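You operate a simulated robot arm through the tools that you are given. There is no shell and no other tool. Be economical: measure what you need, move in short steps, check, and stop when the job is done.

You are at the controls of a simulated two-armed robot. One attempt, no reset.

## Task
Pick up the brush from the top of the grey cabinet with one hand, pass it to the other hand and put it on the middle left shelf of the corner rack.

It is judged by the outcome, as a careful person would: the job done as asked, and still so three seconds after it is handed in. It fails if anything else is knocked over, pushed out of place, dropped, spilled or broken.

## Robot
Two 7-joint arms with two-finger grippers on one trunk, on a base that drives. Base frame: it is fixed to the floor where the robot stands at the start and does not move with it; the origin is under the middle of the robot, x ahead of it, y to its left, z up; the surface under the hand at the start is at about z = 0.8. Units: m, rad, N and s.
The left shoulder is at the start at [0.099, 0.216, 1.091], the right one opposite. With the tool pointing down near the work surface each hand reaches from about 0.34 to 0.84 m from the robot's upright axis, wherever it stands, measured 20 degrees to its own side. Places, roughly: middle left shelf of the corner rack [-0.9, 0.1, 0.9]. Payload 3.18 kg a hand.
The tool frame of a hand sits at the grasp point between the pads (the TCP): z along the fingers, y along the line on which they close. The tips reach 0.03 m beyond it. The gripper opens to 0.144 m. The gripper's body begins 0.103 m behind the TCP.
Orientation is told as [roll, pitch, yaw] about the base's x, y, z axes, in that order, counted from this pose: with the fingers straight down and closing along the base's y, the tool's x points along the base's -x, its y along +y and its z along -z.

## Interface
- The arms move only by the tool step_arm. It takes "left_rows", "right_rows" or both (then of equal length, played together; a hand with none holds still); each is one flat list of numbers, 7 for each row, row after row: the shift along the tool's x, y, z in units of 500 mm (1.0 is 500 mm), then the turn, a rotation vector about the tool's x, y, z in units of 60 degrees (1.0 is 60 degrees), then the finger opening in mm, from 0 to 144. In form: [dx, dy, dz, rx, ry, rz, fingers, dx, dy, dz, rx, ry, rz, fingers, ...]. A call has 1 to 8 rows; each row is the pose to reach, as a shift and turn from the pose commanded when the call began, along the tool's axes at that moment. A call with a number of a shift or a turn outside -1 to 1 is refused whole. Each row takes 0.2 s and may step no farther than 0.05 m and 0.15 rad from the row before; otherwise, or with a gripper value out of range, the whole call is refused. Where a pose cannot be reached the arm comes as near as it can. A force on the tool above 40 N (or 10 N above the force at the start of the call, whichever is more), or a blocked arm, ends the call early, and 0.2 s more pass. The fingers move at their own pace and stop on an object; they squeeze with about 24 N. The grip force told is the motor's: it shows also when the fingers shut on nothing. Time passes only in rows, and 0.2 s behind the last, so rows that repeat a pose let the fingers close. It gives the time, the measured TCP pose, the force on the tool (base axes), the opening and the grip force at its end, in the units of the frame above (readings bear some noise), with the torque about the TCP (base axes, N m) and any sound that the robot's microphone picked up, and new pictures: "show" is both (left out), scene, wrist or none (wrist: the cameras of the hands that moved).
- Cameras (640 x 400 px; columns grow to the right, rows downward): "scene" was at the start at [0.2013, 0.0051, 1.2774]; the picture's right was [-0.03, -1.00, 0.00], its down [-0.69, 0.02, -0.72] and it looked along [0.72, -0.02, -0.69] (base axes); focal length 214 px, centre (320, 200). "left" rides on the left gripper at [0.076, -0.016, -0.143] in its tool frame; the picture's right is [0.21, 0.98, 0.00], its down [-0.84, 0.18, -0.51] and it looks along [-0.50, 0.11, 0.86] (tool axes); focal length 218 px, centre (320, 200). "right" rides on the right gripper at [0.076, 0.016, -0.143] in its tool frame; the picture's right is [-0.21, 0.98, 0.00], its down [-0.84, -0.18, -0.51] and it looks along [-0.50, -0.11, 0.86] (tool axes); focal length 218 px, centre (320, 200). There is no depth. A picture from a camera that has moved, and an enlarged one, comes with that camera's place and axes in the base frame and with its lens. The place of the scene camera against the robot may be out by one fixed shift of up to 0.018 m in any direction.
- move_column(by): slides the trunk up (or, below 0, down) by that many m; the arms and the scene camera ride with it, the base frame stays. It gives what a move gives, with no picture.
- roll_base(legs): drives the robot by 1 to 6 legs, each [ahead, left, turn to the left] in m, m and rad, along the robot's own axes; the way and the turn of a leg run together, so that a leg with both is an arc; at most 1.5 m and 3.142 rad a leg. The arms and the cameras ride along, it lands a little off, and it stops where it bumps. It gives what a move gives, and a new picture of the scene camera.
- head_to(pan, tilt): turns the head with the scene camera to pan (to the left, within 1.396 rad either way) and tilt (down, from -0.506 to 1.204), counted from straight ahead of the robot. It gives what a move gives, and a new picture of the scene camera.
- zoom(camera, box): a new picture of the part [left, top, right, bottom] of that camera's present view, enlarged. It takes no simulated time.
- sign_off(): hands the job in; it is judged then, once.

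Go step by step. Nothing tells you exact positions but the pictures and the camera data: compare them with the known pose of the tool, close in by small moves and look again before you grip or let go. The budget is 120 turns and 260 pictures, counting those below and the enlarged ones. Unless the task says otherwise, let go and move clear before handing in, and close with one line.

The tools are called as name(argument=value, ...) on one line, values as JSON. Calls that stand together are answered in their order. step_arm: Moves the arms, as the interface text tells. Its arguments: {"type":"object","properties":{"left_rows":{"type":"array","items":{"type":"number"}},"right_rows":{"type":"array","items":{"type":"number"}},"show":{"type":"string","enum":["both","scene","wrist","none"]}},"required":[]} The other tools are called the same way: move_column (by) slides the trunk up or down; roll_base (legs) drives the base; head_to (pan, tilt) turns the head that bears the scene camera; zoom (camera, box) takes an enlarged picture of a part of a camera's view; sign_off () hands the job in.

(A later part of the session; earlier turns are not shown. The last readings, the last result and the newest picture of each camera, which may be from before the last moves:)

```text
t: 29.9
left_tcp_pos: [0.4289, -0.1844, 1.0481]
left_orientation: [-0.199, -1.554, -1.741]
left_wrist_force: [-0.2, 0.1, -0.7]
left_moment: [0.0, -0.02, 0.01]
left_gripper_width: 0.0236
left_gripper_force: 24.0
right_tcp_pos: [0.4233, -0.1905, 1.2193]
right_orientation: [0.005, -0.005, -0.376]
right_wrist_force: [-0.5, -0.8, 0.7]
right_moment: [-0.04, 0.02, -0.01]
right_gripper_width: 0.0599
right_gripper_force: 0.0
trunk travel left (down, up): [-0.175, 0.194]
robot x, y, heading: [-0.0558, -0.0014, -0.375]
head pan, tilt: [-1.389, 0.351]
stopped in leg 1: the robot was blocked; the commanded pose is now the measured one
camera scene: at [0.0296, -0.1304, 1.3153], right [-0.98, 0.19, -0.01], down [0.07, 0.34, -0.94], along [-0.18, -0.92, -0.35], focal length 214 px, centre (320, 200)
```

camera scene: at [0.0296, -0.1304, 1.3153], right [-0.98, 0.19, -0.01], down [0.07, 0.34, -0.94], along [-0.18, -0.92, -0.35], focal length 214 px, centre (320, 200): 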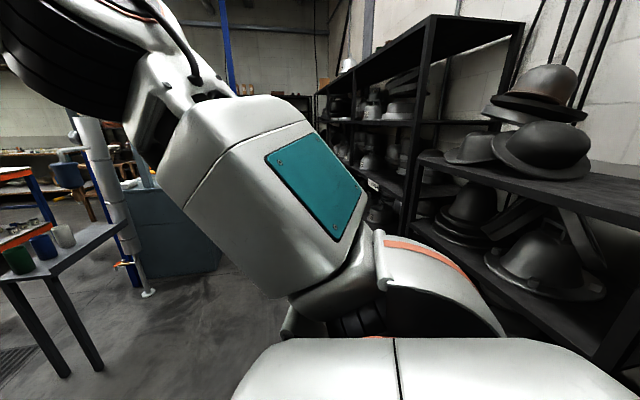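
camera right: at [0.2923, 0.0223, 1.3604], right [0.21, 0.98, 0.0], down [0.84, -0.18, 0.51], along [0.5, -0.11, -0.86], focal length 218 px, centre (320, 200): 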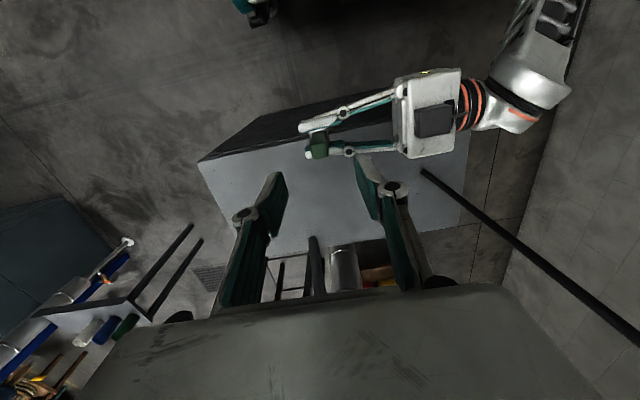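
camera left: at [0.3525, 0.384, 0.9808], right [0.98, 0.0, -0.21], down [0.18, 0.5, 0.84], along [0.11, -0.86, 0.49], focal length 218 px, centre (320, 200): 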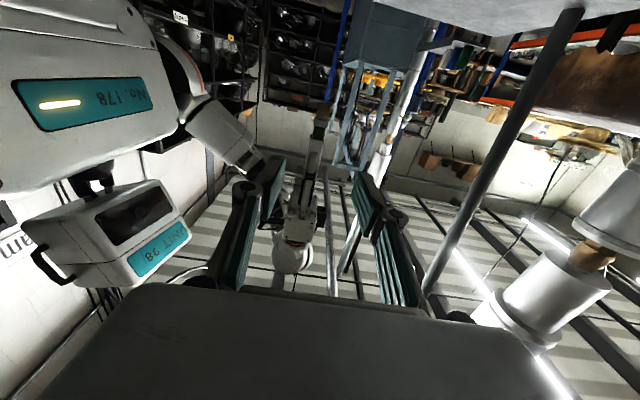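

The turn stopped against something at about −0.375 rad. I'll ease back and look down around the base.

roll_base(legs=[[0, 0, 0.06]])

head_to(pan=0.5, tilt=1.0)

head_to(pan=1.39, tilt=0.7)

```text
t: 30.8
left_tcp_pos: [0.4468, -0.1518, 1.041]
left_orientation: [-0.967, -1.55, -0.916]
left_wrist_force: [0.2, 0.5, -0.8]
left_moment: [-0.01, 0.0, -0.05]
left_gripper_width: 0.0232
left_gripper_force: 24.4
right_tcp_pos: [0.4434, -0.1563, 1.214]
right_orientation: [0.001, 0.003, -0.321]
right_wrist_force: [-0.4, -0.4, 0.2]
right_moment: [-0.03, 0.03, 0.02]
right_gripper_width: 0.0599
right_gripper_force: 0.0
trunk travel left (down, up): [-0.175, 0.194]
robot x, y, heading: [-0.0561, -0.0018, -0.318]
head pan, tilt: [-1.389, 0.351]
camera scene: at [0.0483, -0.1204, 1.3139], right [-0.99, 0.14, 0.0], down [0.05, 0.34, -0.94], along [-0.13, -0.93, -0.34], focal length 214 px, centre (320, 200)
```

scene: 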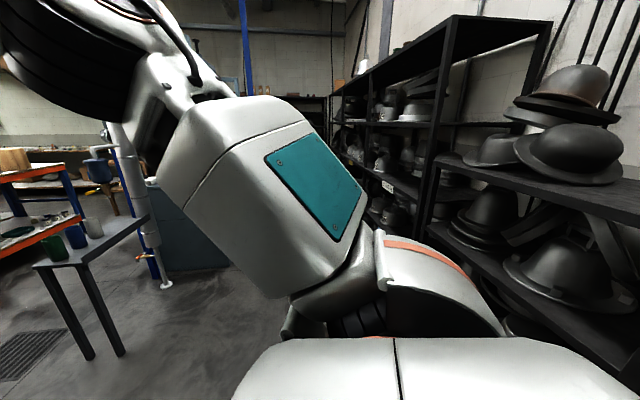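

```text
t: 32.6
left_tcp_pos: [0.4461, -0.1533, 1.0412]
left_orientation: [-0.898, -1.549, -0.983]
left_wrist_force: [0.1, 0.4, -0.4]
left_moment: [0.01, 0.0, -0.04]
left_gripper_width: 0.0232
left_gripper_force: 23.5
right_tcp_pos: [0.4425, -0.1574, 1.2166]
right_orientation: [0.0, 0.004, -0.32]
right_wrist_force: [0.0, -0.1, 0.1]
right_moment: [-0.03, -0.01, 0.02]
right_gripper_width: 0.0599
right_gripper_force: 0.1
trunk travel left (down, up): [-0.175, 0.194]
robot x, y, heading: [-0.0558, -0.0009, -0.319]
head pan, tilt: [0.499, 1.0]
camera scene: at [0.1287, -0.0165, 1.2594], right [0.18, -0.98, 0.0], down [-0.83, -0.15, -0.54], along [0.53, 0.1, -0.84], focal length 214 px, centre (320, 200)
```

scene: 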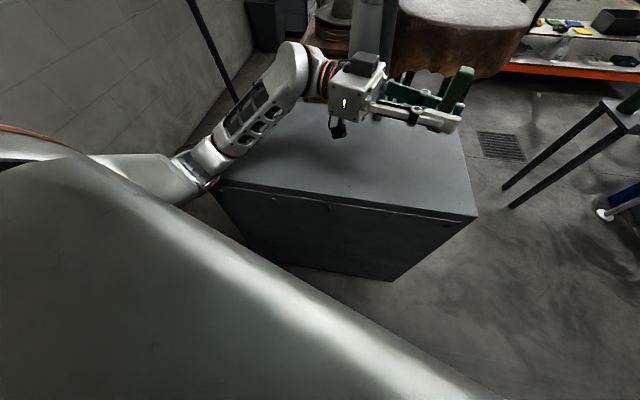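

```text
t: 33.8
left_tcp_pos: [0.4459, -0.1524, 1.0411]
left_orientation: [-0.903, -1.55, -0.98]
left_wrist_force: [0.2, 0.2, -0.1]
left_moment: [0.03, -0.01, -0.01]
left_gripper_width: 0.0233
left_gripper_force: 24.0
right_tcp_pos: [0.4423, -0.1586, 1.2162]
right_orientation: [0.0, 0.003, -0.319]
right_wrist_force: [0.9, -0.6, 1.0]
right_moment: [-0.01, 0.01, 0.01]
right_gripper_width: 0.0602
right_gripper_force: 0.1
trunk travel left (down, up): [-0.175, 0.194]
robot x, y, heading: [-0.054, -0.0007, -0.317]
head pan, tilt: [1.389, 0.7]
camera scene: at [0.101, 0.0455, 1.2827], right [0.88, -0.48, 0.0], down [-0.31, -0.56, -0.76], along [0.37, 0.67, -0.64], focal length 214 px, centre (320, 200)
```

scene: 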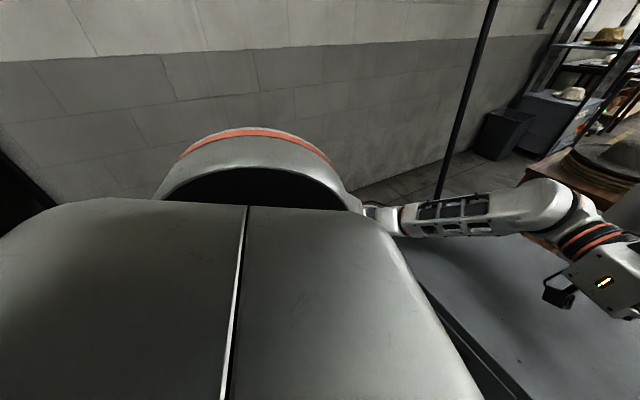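

The left elbow sits low and touched the cabinet's near-left corner. I'll back off slightly and raise the trunk so the elbow clears the cabinet.

roll_base(legs=[[-0.12, 0, 0]])

move_column(by=0.15)

head_to(pan=0.6, tilt=0.9)

```text
t: 35.1
left_tcp_pos: [0.3317, -0.1134, 1.0422]
left_orientation: [-0.889, -1.549, -0.994]
left_wrist_force: [-0.3, 0.3, -0.1]
left_moment: [0.04, -0.04, 0.02]
left_gripper_width: 0.0232
left_gripper_force: 24.0
right_tcp_pos: [0.3273, -0.1193, 1.2152]
right_orientation: [0.0, 0.003, -0.32]
right_wrist_force: [0.2, 0.2, -0.5]
right_moment: [0.01, -0.03, 0.02]
right_gripper_width: 0.06
right_gripper_force: 0.2
trunk travel left (down, up): [-0.175, 0.194]
robot x, y, heading: [-0.1647, 0.0342, -0.321]
head pan, tilt: [1.389, 0.7]
camera scene: at [-0.0137, 0.0836, 1.2828], right [0.88, -0.48, 0.0], down [-0.31, -0.57, -0.77], along [0.37, 0.67, -0.64], focal length 214 px, centre (320, 200)
```

scene: 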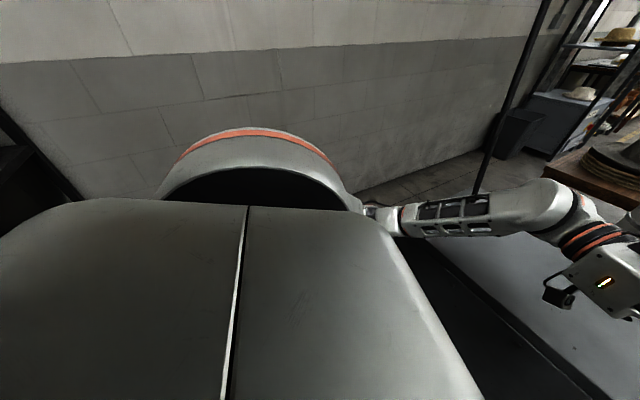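

```text
t: 36.8
left_tcp_pos: [0.3323, -0.1148, 1.1894]
left_orientation: [-0.908, -1.549, -0.972]
left_wrist_force: [-0.1, 0.0, 0.5]
left_moment: [-0.01, -0.03, 0.0]
left_gripper_width: 0.0232
left_gripper_force: 24.1
right_tcp_pos: [0.2843, -0.1064, 1.4254]
right_orientation: [-0.001, -0.128, -0.32]
right_wrist_force: [-0.3, -0.2, -0.5]
right_moment: [0.03, 0.03, 0.01]
right_gripper_width: 0.0604
right_gripper_force: 0.1
trunk travel left (down, up): [-0.325, 0.044]
robot x, y, heading: [-0.1665, 0.0423, -0.315]
head pan, tilt: [1.389, 0.7]
```

```text
t: 37.9
left_tcp_pos: [0.3324, -0.1152, 1.1908]
left_orientation: [-0.898, -1.551, -0.982]
left_wrist_force: [-0.5, 0.3, 0.3]
left_moment: [-0.01, -0.02, -0.04]
left_gripper_width: 0.0233
left_gripper_force: 24.2
right_tcp_pos: [0.2833, -0.1056, 1.4253]
right_orientation: [0.002, -0.127, -0.321]
right_wrist_force: [0.4, -1.3, 0.5]
right_moment: [0.01, 0.0, 0.05]
right_gripper_width: 0.0602
right_gripper_force: 0.1
trunk travel left (down, up): [-0.325, 0.044]
robot x, y, heading: [-0.1697, 0.0374, -0.316]
head pan, tilt: [0.6, 0.901]
camera scene: at [-0.0551, 0.0542, 1.4225], right [0.28, -0.96, 0.0], down [-0.75, -0.22, -0.62], along [0.6, 0.17, -0.78], focal length 214 px, centre (320, 200)
```

scene: 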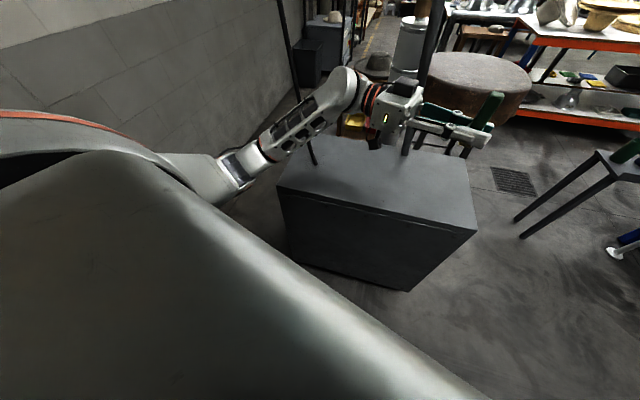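

The right arm's pose changed oddly during the raise; checking what it touches.

head_to(pan=-0.6, tilt=0.0)

zoom(camera="right", box=[0, 0, 640, 400])

head_to(pan=-0.3, tilt=-0.5)

```text
t: 39.3
left_tcp_pos: [0.3324, -0.1145, 1.1917]
left_orientation: [-0.902, -1.55, -0.983]
left_wrist_force: [-0.3, 0.5, 0.2]
left_moment: [-0.01, -0.02, 0.0]
left_gripper_width: 0.0236
left_gripper_force: 23.8
right_tcp_pos: [0.2836, -0.1048, 1.4251]
right_orientation: [0.002, -0.127, -0.319]
right_wrist_force: [0.5, 0.4, 0.6]
right_moment: [0.03, 0.01, 0.02]
right_gripper_width: 0.0603
right_gripper_force: 0.0
trunk travel left (down, up): [-0.325, 0.044]
robot x, y, heading: [-0.1702, 0.036, -0.319]
head pan, tilt: [-0.6, 0.0]
camera scene: at [-0.0728, -0.0384, 1.5024], right [-0.79, -0.61, 0.0], down [0.0, 0.0, -1.0], along [0.61, -0.79, 0.0], focal length 214 px, centre (320, 200)
```

scene: 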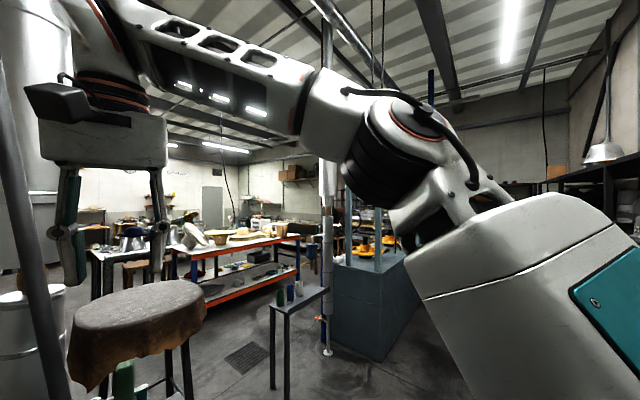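

```text
1.00 times, centred on (320, 200) of right (not enlarged: the box is as wide or as high as the picture)
camera zoom: at [0.2, -0.0606, 1.5575], right [0.5, 0.86, 0.03], down [0.68, -0.41, 0.61], along [0.54, -0.29, -0.79], focal length 218 px, centre (320, 200)
```

zoom: 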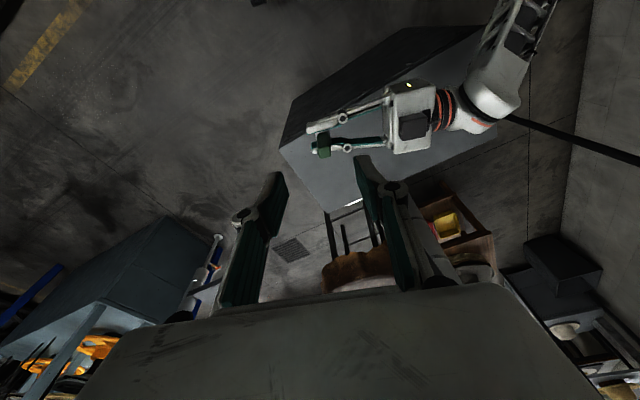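

```text
t: 40.3
left_tcp_pos: [0.3313, -0.1138, 1.1917]
left_orientation: [-0.902, -1.549, -0.98]
left_wrist_force: [0.4, 0.2, -0.1]
left_moment: [0.02, 0.03, 0.0]
left_gripper_width: 0.0231
left_gripper_force: 23.7
right_tcp_pos: [0.2842, -0.1059, 1.4248]
right_orientation: [0.002, -0.128, -0.318]
right_wrist_force: [0.9, 0.2, -0.4]
right_moment: [-0.03, 0.01, 0.0]
right_gripper_width: 0.0602
right_gripper_force: 0.0
trunk travel left (down, up): [-0.325, 0.044]
robot x, y, heading: [-0.166, 0.035, -0.316]
head pan, tilt: [-0.3, -0.499]
camera scene: at [-0.0728, -0.0058, 1.5425], right [-0.58, -0.81, 0.0], down [0.39, -0.28, -0.88], along [0.72, -0.51, 0.48], focal length 214 px, centre (320, 200)
```

scene: 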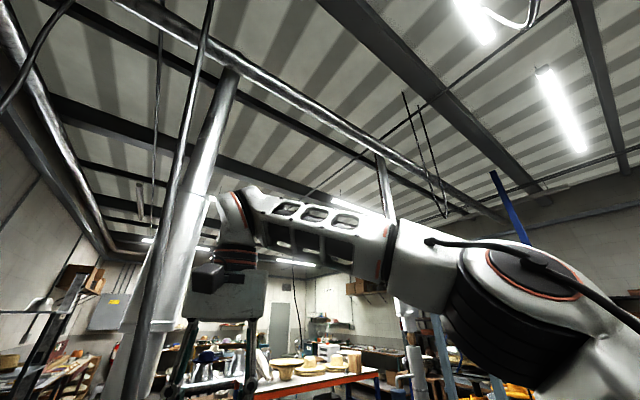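

Nothing touched on the right side; the elbow now clears the cabinet (and both poles by >0.15 m). Turning right step by step.

head_to(pan=-0.9, tilt=0.5)

roll_base(legs=[[0, 0, -0.6]])

```text
t: 41.5
left_tcp_pos: [0.3312, -0.1142, 1.1915]
left_orientation: [-0.9, -1.549, -0.98]
left_wrist_force: [0.5, 0.0, 0.3]
left_moment: [-0.01, 0.01, 0.0]
left_gripper_width: 0.0232
left_gripper_force: 24.1
right_tcp_pos: [0.2834, -0.1052, 1.4258]
right_orientation: [0.001, -0.128, -0.318]
right_wrist_force: [0.2, -0.3, 0.3]
right_moment: [-0.02, -0.04, 0.02]
right_gripper_width: 0.06
right_gripper_force: 0.1
trunk travel left (down, up): [-0.325, 0.044]
robot x, y, heading: [-0.1677, 0.0377, -0.316]
head pan, tilt: [-0.901, 0.499]
camera scene: at [-0.0961, -0.0523, 1.4564], right [-0.94, -0.35, 0.0], down [-0.17, 0.45, -0.88], along [0.3, -0.82, -0.48], focal length 214 px, centre (320, 200)
```

scene: 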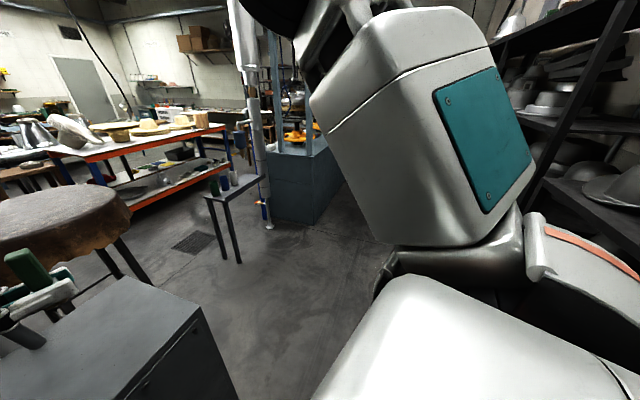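

```text
t: 43.6
left_tcp_pos: [0.1608, -0.3694, 1.1915]
left_orientation: [-0.892, -1.552, -1.586]
left_wrist_force: [-0.1, 0.5, -0.2]
left_moment: [-0.01, 0.01, -0.01]
left_gripper_width: 0.0233
left_gripper_force: 23.7
right_tcp_pos: [0.1266, -0.3339, 1.4254]
right_orientation: [0.001, -0.128, -0.915]
right_wrist_force: [0.3, 0.0, -0.4]
right_moment: [0.02, -0.03, -0.01]
right_gripper_width: 0.0599
right_gripper_force: 0.1
trunk travel left (down, up): [-0.325, 0.044]
robot x, y, heading: [-0.164, 0.0389, -0.906]
head pan, tilt: [-0.901, 0.499]
camera scene: at [-0.1634, -0.0748, 1.4563], right [-0.97, 0.24, 0.0], down [0.12, 0.46, -0.88], along [-0.21, -0.85, -0.48], focal length 214 px, centre (320, 200)
```

scene: 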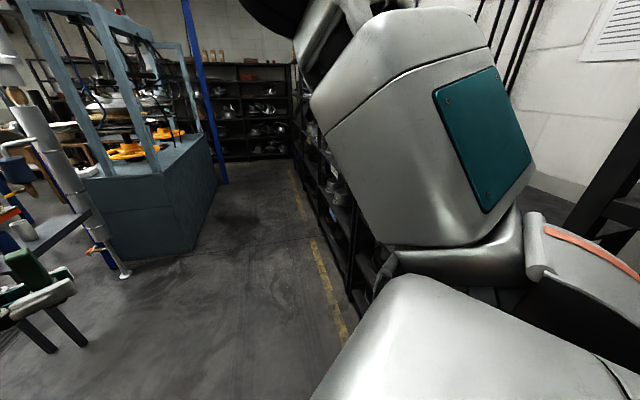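

Clear so far. Looking further right at the rack before continuing.

head_to(pan=-1.39, tilt=0.4)

head_to(pan=1.39, tilt=0.7)

```text
t: 44.5
left_tcp_pos: [0.1599, -0.3686, 1.1914]
left_orientation: [-0.901, -1.551, -1.577]
left_wrist_force: [-0.1, 0.6, -0.5]
left_moment: [-0.01, -0.05, 0.0]
left_gripper_width: 0.0231
left_gripper_force: 24.1
right_tcp_pos: [0.1249, -0.3339, 1.4248]
right_orientation: [-0.001, -0.129, -0.915]
right_wrist_force: [0.4, 0.2, 0.8]
right_moment: [-0.02, 0.0, -0.01]
right_gripper_width: 0.0603
right_gripper_force: 0.2
trunk travel left (down, up): [-0.325, 0.044]
robot x, y, heading: [-0.1662, 0.0359, -0.91]
head pan, tilt: [-1.389, 0.4]
camera scene: at [-0.2031, -0.0553, 1.4655], right [-0.74, 0.67, 0.0], down [0.26, 0.29, -0.92], along [-0.61, -0.69, -0.39], focal length 214 px, centre (320, 200)
```

scene: 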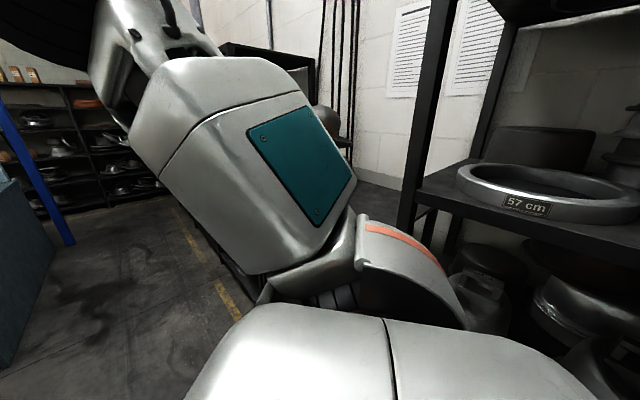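

```text
t: 47.0
left_tcp_pos: [0.1611, -0.3693, 1.1919]
left_orientation: [-0.899, -1.551, -1.577]
left_wrist_force: [-0.5, -0.2, 0.1]
left_moment: [-0.03, 0.0, 0.01]
left_gripper_width: 0.0232
left_gripper_force: 24.0
right_tcp_pos: [0.1273, -0.3326, 1.4241]
right_orientation: [-0.001, -0.129, -0.914]
right_wrist_force: [0.3, 0.1, 0.0]
right_moment: [0.01, -0.01, 0.01]
right_gripper_width: 0.06
right_gripper_force: 0.1
trunk travel left (down, up): [-0.325, 0.044]
robot x, y, heading: [-0.1678, 0.0357, -0.911]
head pan, tilt: [1.389, 0.7]
camera scene: at [-0.0657, 0.0526, 1.4386], right [0.46, -0.89, 0.0], down [-0.57, -0.29, -0.76], along [0.68, 0.35, -0.64], focal length 214 px, centre (320, 200)
```

scene: 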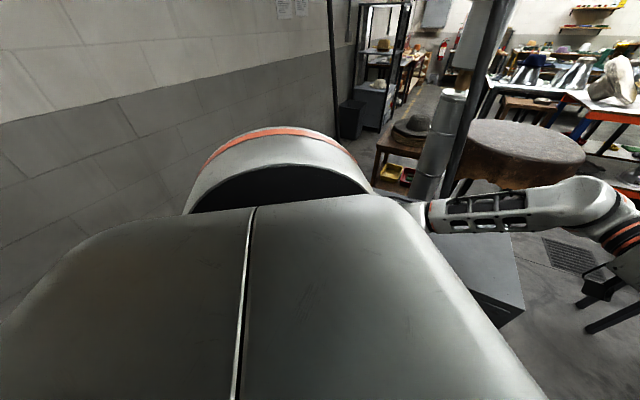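

I see the corner rack at my right rear. Turning a bit further, then shifting away from the rack for clearance.

head_to(pan=-1.1, tilt=0.4)

roll_base(legs=[[0, 0, -0.4]])

```text
t: 49.2
left_tcp_pos: [0.1603, -0.3699, 1.1915]
left_orientation: [-0.898, -1.551, -1.577]
left_wrist_force: [0.1, 0.5, 0.9]
left_moment: [0.01, 0.01, 0.01]
left_gripper_width: 0.0232
left_gripper_force: 23.7
right_tcp_pos: [0.1253, -0.3335, 1.4246]
right_orientation: [0.001, -0.127, -0.915]
right_wrist_force: [-0.4, 0.8, -0.1]
right_moment: [0.04, 0.0, 0.01]
right_gripper_width: 0.0601
right_gripper_force: 0.0
trunk travel left (down, up): [-0.325, 0.044]
robot x, y, heading: [-0.1683, 0.0373, -0.911]
head pan, tilt: [-1.1, 0.4]
camera scene: at [-0.1808, -0.07, 1.4655], right [-0.9, 0.43, 0.0], down [0.17, 0.35, -0.92], along [-0.39, -0.83, -0.39], focal length 214 px, centre (320, 200)
```

scene: 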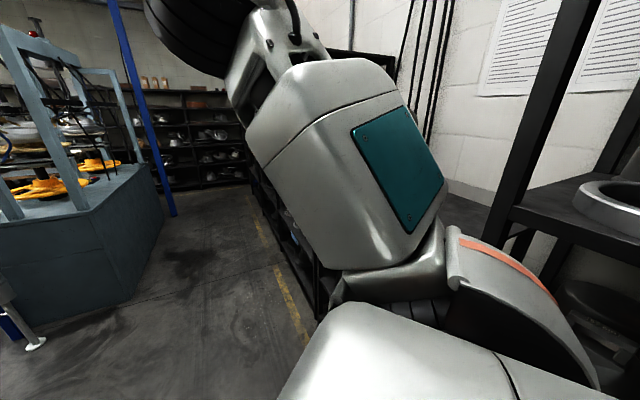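

```text
t: 50.8
left_tcp_pos: [-0.0281, -0.4662, 1.1908]
left_orientation: [-0.888, -1.548, -2.001]
left_wrist_force: [-0.3, 0.5, -0.5]
left_moment: [0.0, 0.0, 0.02]
left_gripper_width: 0.0235
left_gripper_force: 24.3
right_tcp_pos: [-0.0479, -0.4203, 1.425]
right_orientation: [0.003, -0.128, -1.323]
right_wrist_force: [-0.1, -0.3, 0.7]
right_moment: [0.01, 0.0, 0.0]
right_gripper_width: 0.06
right_gripper_force: 0.0
trunk travel left (down, up): [-0.325, 0.044]
robot x, y, heading: [-0.1645, 0.0383, -1.323]
head pan, tilt: [-1.1, 0.4]
camera scene: at [-0.2261, -0.0546, 1.4655], right [-0.66, 0.75, 0.0], down [0.29, 0.26, -0.92], along [-0.69, -0.61, -0.39], focal length 214 px, centre (320, 200)
```

scene: 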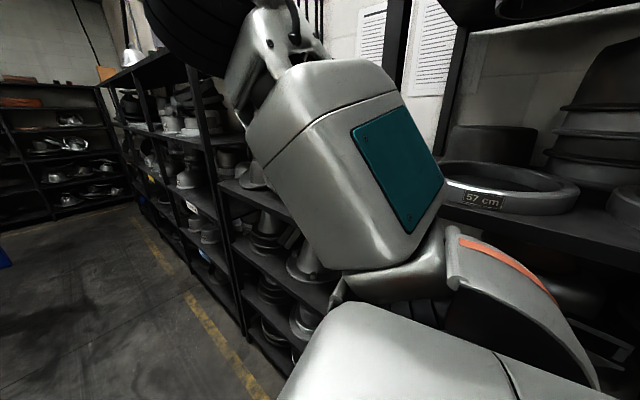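

Shifting ~0.12 m away from the rack, then turning on.

roll_base(legs=[[0.03, 0.1, 0]])

roll_base(legs=[[0, 0, -0.5]])

```text
t: 52.4
left_tcp_pos: [0.0773, -0.4697, 1.1913]
left_orientation: [-0.911, -1.55, -1.976]
left_wrist_force: [-0.6, 0.7, -1.0]
left_moment: [-0.01, -0.01, 0.02]
left_gripper_width: 0.0233
left_gripper_force: 24.4
right_tcp_pos: [0.0593, -0.4237, 1.426]
right_orientation: [0.0, -0.128, -1.323]
right_wrist_force: [0.4, -0.7, 0.6]
right_moment: [0.03, 0.02, 0.03]
right_gripper_width: 0.06
right_gripper_force: 0.0
trunk travel left (down, up): [-0.325, 0.044]
robot x, y, heading: [-0.0627, 0.0356, -1.32]
head pan, tilt: [-1.1, 0.4]
camera scene: at [-0.1206, -0.0587, 1.4655], right [-0.66, 0.75, 0.0], down [0.29, 0.26, -0.92], along [-0.69, -0.61, -0.39], focal length 214 px, centre (320, 200)
```

scene: 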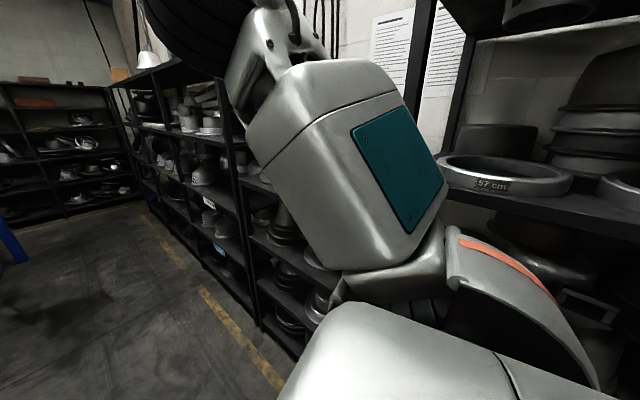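

```text
t: 54.2
left_tcp_pos: [-0.18, -0.4753, 1.1911]
left_orientation: [-0.885, -1.551, -2.498]
left_wrist_force: [0.1, 0.1, -0.8]
left_moment: [-0.02, -0.02, 0.02]
left_gripper_width: 0.0235
left_gripper_force: 23.9
right_tcp_pos: [-0.1737, -0.4255, 1.4258]
right_orientation: [0.001, -0.128, -1.821]
right_wrist_force: [0.8, -0.4, -0.3]
right_moment: [0.01, -0.02, 0.04]
right_gripper_width: 0.0601
right_gripper_force: 0.0
trunk travel left (down, up): [-0.325, 0.044]
robot x, y, heading: [-0.0597, 0.035, -1.824]
head pan, tilt: [-1.1, 0.4]
camera scene: at [-0.162, -0.0179, 1.4655], right [-0.22, 0.98, 0.0], down [0.38, 0.09, -0.92], along [-0.9, -0.2, -0.39], focal length 214 px, centre (320, 200)
```

scene: 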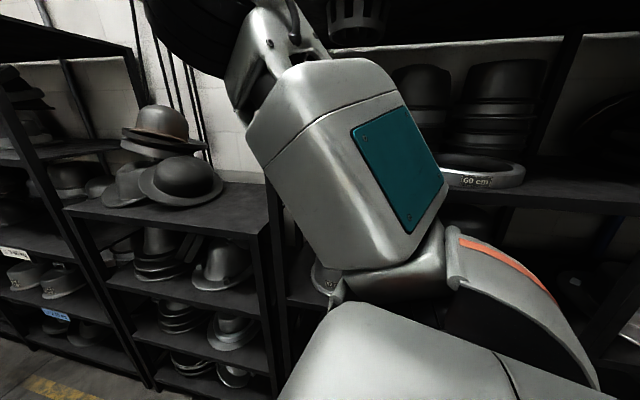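

Rack coming into view. Turning further, head closer to ahead.

head_to(pan=-0.55, tilt=0.4)

roll_base(legs=[[0, 0, -0.6]])

```text
t: 55.2
left_tcp_pos: [-0.1809, -0.4749, 1.1913]
left_orientation: [-0.894, -1.552, -2.491]
left_wrist_force: [-0.6, -0.6, 0.3]
left_moment: [-0.02, -0.01, 0.0]
left_gripper_width: 0.0234
left_gripper_force: 24.0
right_tcp_pos: [-0.1748, -0.4259, 1.4251]
right_orientation: [-0.001, -0.129, -1.82]
right_wrist_force: [0.1, 0.2, -0.1]
right_moment: [0.0, 0.01, 0.03]
right_gripper_width: 0.0602
right_gripper_force: 0.1
trunk travel left (down, up): [-0.325, 0.044]
robot x, y, heading: [-0.0614, 0.0352, -1.822]
head pan, tilt: [-0.55, 0.4]
camera scene: at [-0.1378, -0.0621, 1.4655], right [-0.7, 0.72, 0.0], down [0.28, 0.27, -0.92], along [-0.66, -0.64, -0.39], focal length 214 px, centre (320, 200)
```

scene: 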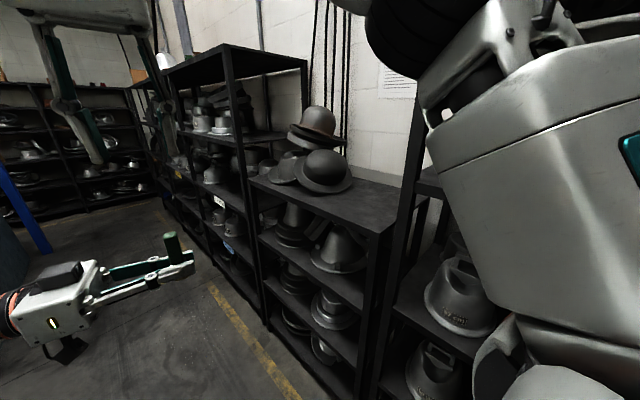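

```text
t: 57.2
left_tcp_pos: [-0.4477, -0.3174, 1.1911]
left_orientation: [-0.886, -1.55, -3.103]
left_wrist_force: [-1.0, -0.9, 0.4]
left_moment: [0.01, 0.0, 0.04]
left_gripper_width: 0.0233
left_gripper_force: 24.1
right_tcp_pos: [-0.4152, -0.2813, 1.4247]
right_orientation: [0.0, -0.131, -2.423]
right_wrist_force: [-0.2, 0.1, -0.7]
right_moment: [-0.02, 0.0, 0.02]
right_gripper_width: 0.0601
right_gripper_force: 0.0
trunk travel left (down, up): [-0.325, 0.044]
robot x, y, heading: [-0.0637, 0.0371, -2.42]
head pan, tilt: [-0.55, 0.4]
camera scene: at [-0.1833, -0.0003, 1.4655], right [-0.17, 0.99, 0.0], down [0.38, 0.07, -0.92], along [-0.91, -0.15, -0.39], focal length 214 px, centre (320, 200)
```

scene: 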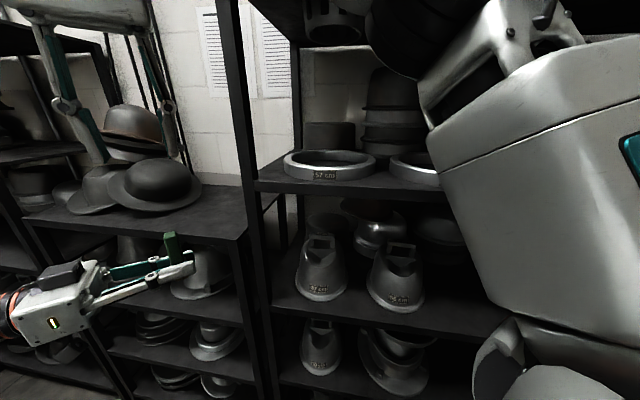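

The corner rack is right ahead; my right arm blocks some of the view. Backing off ~0.1 m (also gives parallax) and panning.

roll_base(legs=[[-0.075, 0.066, 0]])

head_to(pan=-0.2, tilt=0.45)

head_to(pan=-1.3, tilt=0.45)

```text
t: 58.5
left_tcp_pos: [-0.3489, -0.3162, 1.1913]
left_orientation: [-0.897, -1.55, -3.095]
left_wrist_force: [0.8, 0.5, -0.6]
left_moment: [-0.02, -0.01, 0.01]
left_gripper_width: 0.023
left_gripper_force: 24.1
right_tcp_pos: [-0.3166, -0.28, 1.425]
right_orientation: [0.0, -0.13, -2.427]
right_wrist_force: [1.0, 0.2, 0.6]
right_moment: [0.01, 0.05, 0.02]
right_gripper_width: 0.06
right_gripper_force: 0.0
trunk travel left (down, up): [-0.325, 0.044]
robot x, y, heading: [0.0393, 0.0333, -2.424]
head pan, tilt: [-0.55, 0.4]
camera scene: at [-0.0825, -0.0006, 1.4655], right [-0.16, 0.99, 0.0], down [0.38, 0.06, -0.92], along [-0.91, -0.15, -0.39], focal length 214 px, centre (320, 200)
```

scene: 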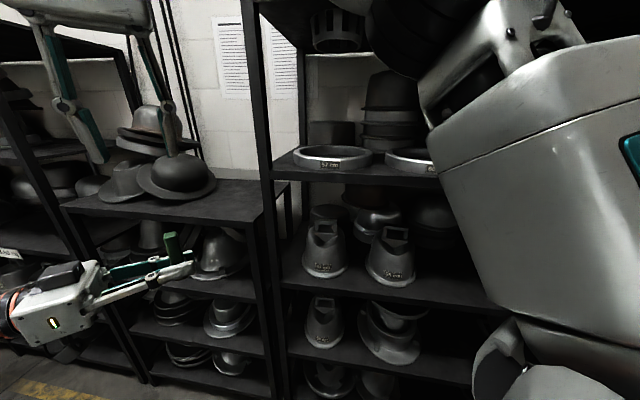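

```text
t: 59.3
left_tcp_pos: [-0.3497, -0.3161, 1.192]
left_orientation: [-0.9, -1.549, -3.095]
left_wrist_force: [-0.1, -0.9, -0.9]
left_moment: [-0.01, 0.0, 0.01]
left_gripper_width: 0.0235
left_gripper_force: 24.2
right_tcp_pos: [-0.3154, -0.2804, 1.4247]
right_orientation: [0.001, -0.129, -2.427]
right_wrist_force: [0.2, 0.2, -0.3]
right_moment: [0.0, 0.02, 0.01]
right_gripper_width: 0.06
right_gripper_force: 0.1
trunk travel left (down, up): [-0.325, 0.044]
robot x, y, heading: [0.0361, 0.031, -2.429]
head pan, tilt: [-0.201, 0.45]
camera scene: at [-0.0722, -0.0305, 1.4608], right [-0.49, 0.87, 0.0], down [0.38, 0.21, -0.9], along [-0.78, -0.44, -0.44], focal length 214 px, centre (320, 200)
```

scene: 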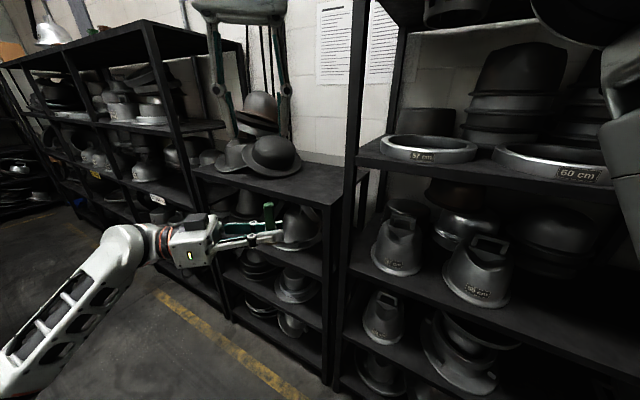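

```text
t: 60.6
left_tcp_pos: [-0.3496, -0.3183, 1.1927]
left_orientation: [-0.893, -1.549, -3.098]
left_wrist_force: [0.7, -0.5, -0.2]
left_moment: [0.03, 0.03, 0.0]
left_gripper_width: 0.0235
left_gripper_force: 23.8
right_tcp_pos: [-0.3162, -0.2799, 1.4247]
right_orientation: [0.0, -0.128, -2.427]
right_wrist_force: [0.2, -0.4, 0.1]
right_moment: [0.02, -0.05, -0.03]
right_gripper_width: 0.0601
right_gripper_force: 0.0
trunk travel left (down, up): [-0.325, 0.044]
robot x, y, heading: [0.0379, 0.0345, -2.427]
head pan, tilt: [-1.3, 0.45]
camera scene: at [-0.0686, 0.0653, 1.4608], right [0.55, 0.83, 0.0], down [0.36, -0.24, -0.9], along [-0.75, 0.5, -0.44], focal length 214 px, centre (320, 200)
```

scene: 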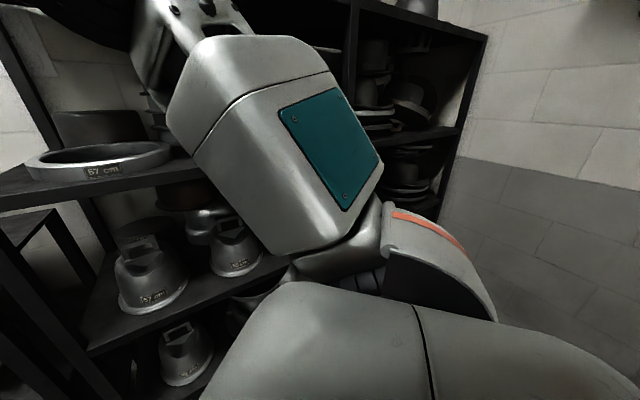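

The left bay of the corner rack is at about x −0.74 (front), y −0.28 to ~0.4. I'll finish turning to face it squarely.

head_to(pan=0.0, tilt=0.45)

roll_base(legs=[[0, 0, -0.4], [0, 0, -0.31]])

```text
t: 62.1
left_tcp_pos: [-0.3493, -0.3177, 1.191]
left_orientation: [-0.895, -1.55, -3.096]
left_wrist_force: [-0.4, 0.1, -0.5]
left_moment: [-0.01, 0.0, -0.02]
left_gripper_width: 0.0233
left_gripper_force: 23.9
right_tcp_pos: [-0.3167, -0.2806, 1.425]
right_orientation: [0.0, -0.129, -2.428]
right_wrist_force: [0.7, 0.2, -0.3]
right_moment: [0.0, -0.02, -0.01]
right_gripper_width: 0.06
right_gripper_force: 0.0
trunk travel left (down, up): [-0.325, 0.044]
robot x, y, heading: [0.0377, 0.0379, -2.428]
head pan, tilt: [0.0, 0.45]
camera scene: at [-0.0614, -0.0456, 1.4608], right [-0.66, 0.76, 0.0], down [0.33, 0.29, -0.9], along [-0.68, -0.59, -0.44], focal length 214 px, centre (320, 200)
```

scene: 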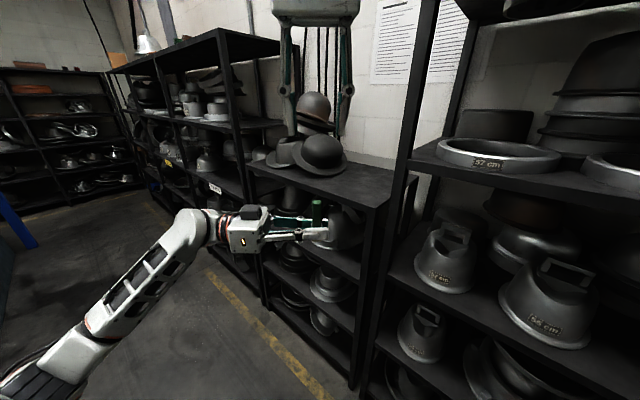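

```text
t: 64.7
left_tcp_pos: [-0.4837, 0.0245, 1.1913]
left_orientation: [-0.88, -1.55, 2.455]
left_wrist_force: [0.0, 0.5, 0.4]
left_moment: [0.02, 0.01, 0.0]
left_gripper_width: 0.0233
left_gripper_force: 24.2
right_tcp_pos: [-0.4357, 0.0304, 1.4249]
right_orientation: [0.0, -0.129, 3.137]
right_wrist_force: [-0.6, 0.5, 0.5]
right_moment: [-0.01, 0.0, 0.01]
right_gripper_width: 0.06
right_gripper_force: 0.0
trunk travel left (down, up): [-0.325, 0.044]
robot x, y, heading: [0.0363, 0.0341, 3.136]
head pan, tilt: [0.0, 0.45]
camera scene: at [-0.0939, 0.0421, 1.4608], right [0.0, 1.0, 0.0], down [0.44, 0.0, -0.9], along [-0.9, 0.0, -0.44], focal length 214 px, centre (320, 200)
```

scene: 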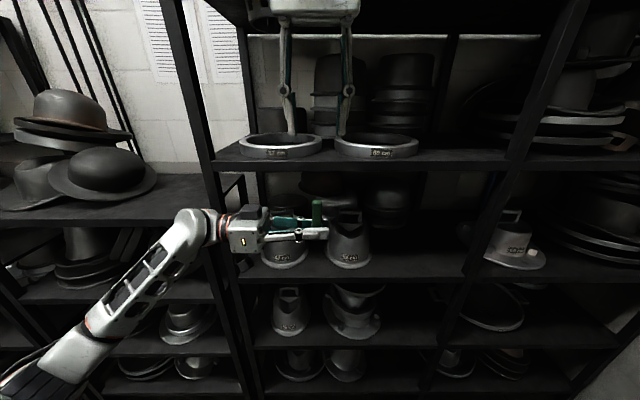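

Facing the rack squarely. The middle-left shelf (z≈0.9) holds molds on its left; its right half looks free. Zooming in.

zoom(camera="scene", box=[220, 140, 540, 340])

zoom(camera="scene", box=[360, 180, 520, 290])

head_to(pan=0.0, tilt=0.95)

head_to(pan=0.0, tilt=-0.2)

```text
2.00 times, centred on (380, 240) of scene
camera zoom: at [-0.0939, 0.0421, 1.4608], right [0.0, 1.0, 0.0], down [0.44, 0.0, -0.9], along [-0.9, 0.0, -0.44], focal length 429 px, centre (200, 120)
```

zoom: 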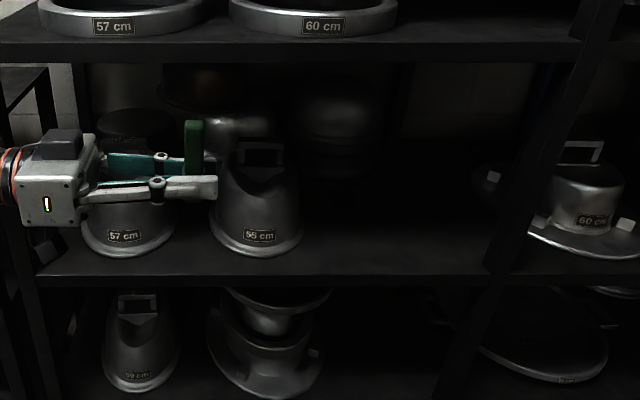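

```text
3.64 times, centred on (440, 235) of scene
camera zoom: at [-0.0939, 0.0421, 1.4608], right [0.0, 1.0, 0.0], down [0.44, 0.0, -0.9], along [-0.9, 0.0, -0.44], focal length 780 px, centre (-116, 73)
```

zoom: 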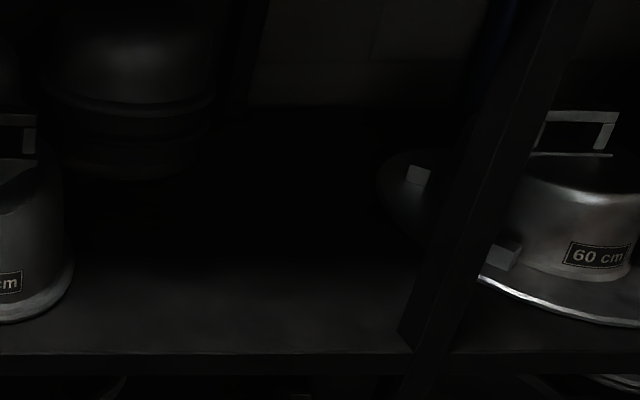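

```text
t: 65.7
left_tcp_pos: [-0.4849, 0.0233, 1.1911]
left_orientation: [-0.894, -1.549, 2.47]
left_wrist_force: [-0.3, -0.3, -0.1]
left_moment: [0.02, -0.02, 0.01]
left_gripper_width: 0.0232
left_gripper_force: 23.8
right_tcp_pos: [-0.4353, 0.03, 1.4244]
right_orientation: [0.0, -0.129, 3.138]
right_wrist_force: [-0.1, -0.3, -0.5]
right_moment: [-0.02, 0.01, 0.0]
right_gripper_width: 0.0602
right_gripper_force: 0.0
trunk travel left (down, up): [-0.325, 0.044]
robot x, y, heading: [0.0367, 0.0348, 3.142]
head pan, tilt: [0.0, 0.949]
camera scene: at [-0.0746, 0.0415, 1.4189], right [0.0, 1.0, 0.0], down [0.81, 0.0, -0.58], along [-0.58, 0.0, -0.81], focal length 214 px, centre (320, 200)
```

scene: 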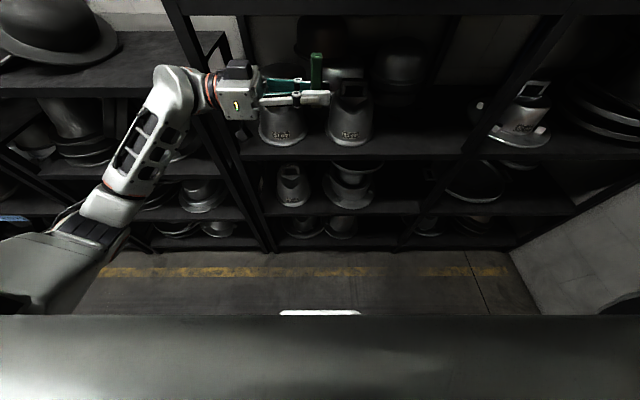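

```text
t: 67.0
left_tcp_pos: [-0.4831, 0.024, 1.1918]
left_orientation: [-0.895, -1.55, 2.471]
left_wrist_force: [-0.2, 0.6, -0.5]
left_moment: [-0.02, -0.02, -0.01]
left_gripper_width: 0.0233
left_gripper_force: 24.0
right_tcp_pos: [-0.4349, 0.0298, 1.4248]
right_orientation: [-0.001, -0.129, 3.138]
right_wrist_force: [-0.5, 0.3, 1.2]
right_moment: [-0.02, -0.01, 0.0]
right_gripper_width: 0.0598
right_gripper_force: 0.1
trunk travel left (down, up): [-0.325, 0.044]
robot x, y, heading: [0.0405, 0.0339, 3.138]
head pan, tilt: [0.0, -0.201]
camera scene: at [-0.0852, 0.0415, 1.5199], right [0.0, 1.0, 0.0], down [-0.2, 0.0, -0.98], along [-0.98, 0.0, 0.2], focal length 214 px, centre (320, 200)
```

scene: 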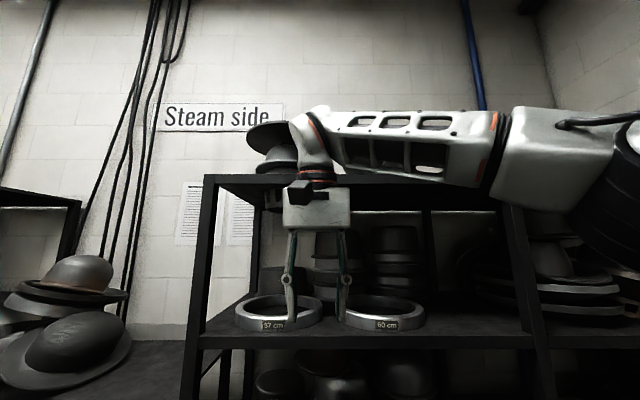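

Shelf surface is z≈0.89, front edge x≈−0.66, with free space at y≈0.27–0.53. I'll move sideways to y≈0.45 (clear of walls) so the left hand lines up with the free spot.

head_to(pan=0.0, tilt=0.6)

roll_base(legs=[[0.0, -0.2, 0], [0, -0.2, 0]])

```text
t: 68.2
left_tcp_pos: [-0.4848, 0.0231, 1.1899]
left_orientation: [-0.894, -1.548, 2.468]
left_wrist_force: [-0.4, -0.5, -0.4]
left_moment: [-0.01, -0.01, -0.01]
left_gripper_width: 0.0234
left_gripper_force: 24.0
right_tcp_pos: [-0.4354, 0.0298, 1.4252]
right_orientation: [-0.002, -0.128, 3.138]
right_wrist_force: [0.2, 0.2, 0.3]
right_moment: [0.02, 0.02, -0.01]
right_gripper_width: 0.0602
right_gripper_force: 0.0
trunk travel left (down, up): [-0.325, 0.044]
robot x, y, heading: [0.0377, 0.031, 3.136]
head pan, tilt: [0.0, 0.6]
camera scene: at [-0.0903, 0.0415, 1.4473], right [0.0, 1.0, 0.0], down [0.56, 0.0, -0.83], along [-0.83, 0.0, -0.56], focal length 214 px, centre (320, 200)
```

scene: 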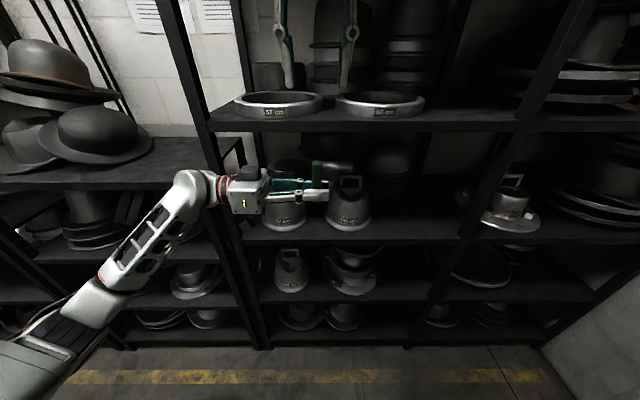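

```text
t: 72.5
left_tcp_pos: [-0.4828, 0.4221, 1.1908]
left_orientation: [-0.886, -1.552, 2.462]
left_wrist_force: [0.0, -0.8, -0.6]
left_moment: [0.0, 0.0, 0.03]
left_gripper_width: 0.0232
left_gripper_force: 23.7
right_tcp_pos: [-0.4342, 0.4267, 1.4247]
right_orientation: [0.0, -0.129, 3.14]
right_wrist_force: [0.1, 0.0, 0.1]
right_moment: [-0.02, 0.01, -0.01]
right_gripper_width: 0.06
right_gripper_force: 0.0
trunk travel left (down, up): [-0.325, 0.044]
robot x, y, heading: [0.0403, 0.4322, 3.141]
head pan, tilt: [0.0, 0.6]
camera scene: at [-0.0888, 0.4395, 1.4473], right [0.0, 1.0, 0.0], down [0.56, 0.0, -0.83], along [-0.83, 0.0, -0.56], focal length 214 px, centre (320, 200)
```

scene: 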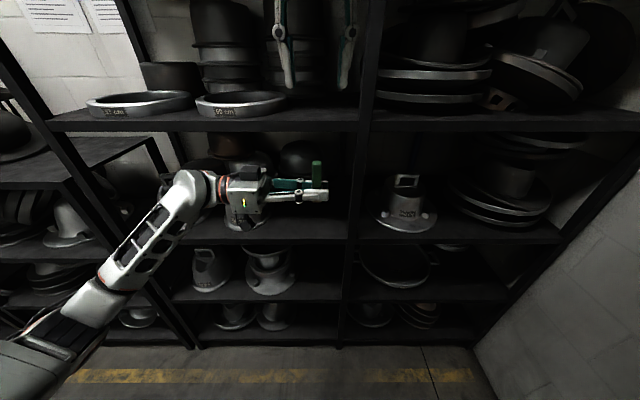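

The free slot is directly ahead (y≈0.24–0.53). Rotating the left hand to point forward, and moving the right hand aside.

step_arm(left_rows=[0, 0.02, -0.01, -0.142, 0, 0, 10, 0, 0.04, -0.02, -0.284, 0, 0, 10, 0, 0.06, -0.03, -0.426, 0, 0, 10, 0, 0.08, -0.04, -0.568, 0, 0, 10, 0, 0.1, -0.05, -0.71, 0, 0, 10, 0, 0.12, -0.055, -0.852, 0, 0, 10, 0, 0.15, -0.06, -0.994, 0, 0, 10], right_rows=[0, -0.05, 0, 0, 0, 0, 60, 0, -0.1, 0, 0, 0, 0, 60, 0, -0.15, 0, 0, 0, 0, 60, 0, -0.2, 0, 0, 0, 0, 60, 0, -0.25, 0, 0, 0, 0, 60, 0, -0.3, 0, 0, 0, 0, 60, 0, -0.35, 0, 0, 0, 0, 60], show="scene")

```text
t: 74.1
left_tcp_pos: [-0.5565, 0.3989, 1.19]
left_orientation: [0.328, -1.544, 2.292]
left_wrist_force: [0.2, 2.8, -0.1]
left_moment: [-0.03, -0.06, 0.29]
left_gripper_width: 0.0233
left_gripper_force: 24.1
right_tcp_pos: [-0.4406, 0.6393, 1.4014]
right_orientation: [0.031, -0.164, 3.112]
right_wrist_force: [1.0, 3.2, -0.8]
right_moment: [-0.45, 0.07, 0.09]
right_gripper_width: 0.0598
right_gripper_force: 0.0
right hand out of reach, approached as far as the arm can: row 4, 5, 6, 7
trunk travel left (down, up): [-0.325, 0.044]
robot x, y, heading: [0.0407, 0.4323, 3.135]
head pan, tilt: [0.0, 0.6]
camera scene: at [-0.0891, 0.4491, 1.4471], right [0.0, 1.0, -0.01], down [0.57, -0.01, -0.82], along [-0.82, 0.0, -0.57], focal length 214 px, centre (320, 200)
```

scene: 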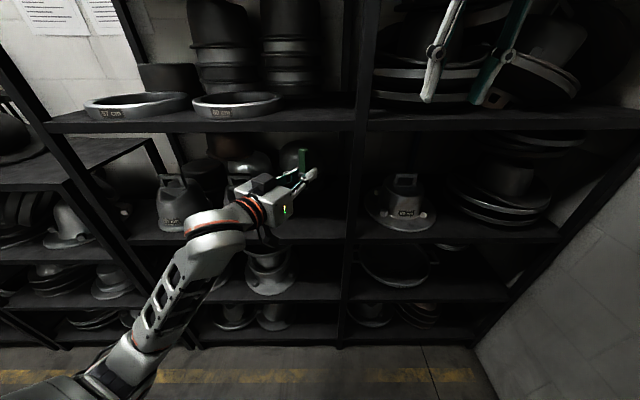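

Nearly aligned. Finishing the last 30° of left-hand rotation.

step_arm(left_rows=[0, 0, 0, -0.13, 0, 0, 10, 0, 0, 0, -0.26, 0, 0, 10, 0, 0, 0, -0.39, 0, 0, 10, 0, 0, 0, -0.507, 0, 0, 10, 0, 0, 0, -0.507, 0, 0, 10])

```text
t: 75.2
left_tcp_pos: [-0.5755, 0.3363, 1.1618]
left_orientation: [1.542, -1.417, 1.689]
left_wrist_force: [0.0, 0.3, -0.7]
left_moment: [-0.02, -0.01, 0.0]
left_gripper_width: 0.0233
left_gripper_force: 23.9
right_tcp_pos: [-0.4406, 0.6278, 1.4037]
right_orientation: [0.022, -0.165, 3.113]
right_wrist_force: [0.1, -0.2, 1.0]
right_moment: [0.01, 0.0, 0.01]
right_gripper_width: 0.0601
right_gripper_force: 0.2
trunk travel left (down, up): [-0.325, 0.044]
robot x, y, heading: [0.04, 0.4291, 3.137]
head pan, tilt: [0.0, 0.6]
stopped in row 5 (left hand): the arm was blocked; the commanded pose is now the measured one
camera scene: at [-0.0885, 0.4385, 1.4473], right [0.0, 1.0, 0.0], down [0.56, 0.0, -0.83], along [-0.83, 0.0, -0.56], focal length 214 px, centre (320, 200)
camera left: at [-0.4341, 0.3537, 1.0841], right [0.09, -0.99, -0.06], down [0.51, 0.0, 0.86], along [-0.86, -0.11, 0.5], focal length 218 px, centre (320, 200)
```

scene: 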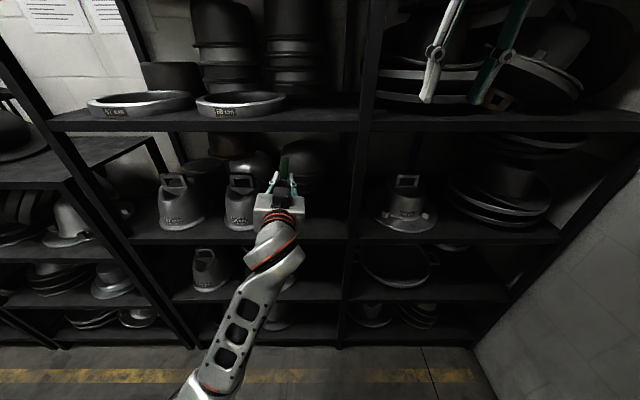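
left: 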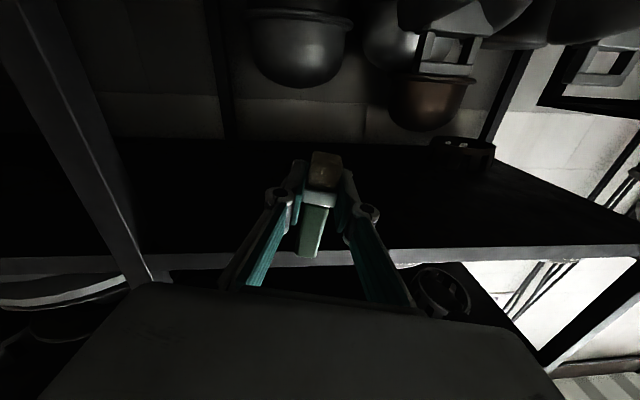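

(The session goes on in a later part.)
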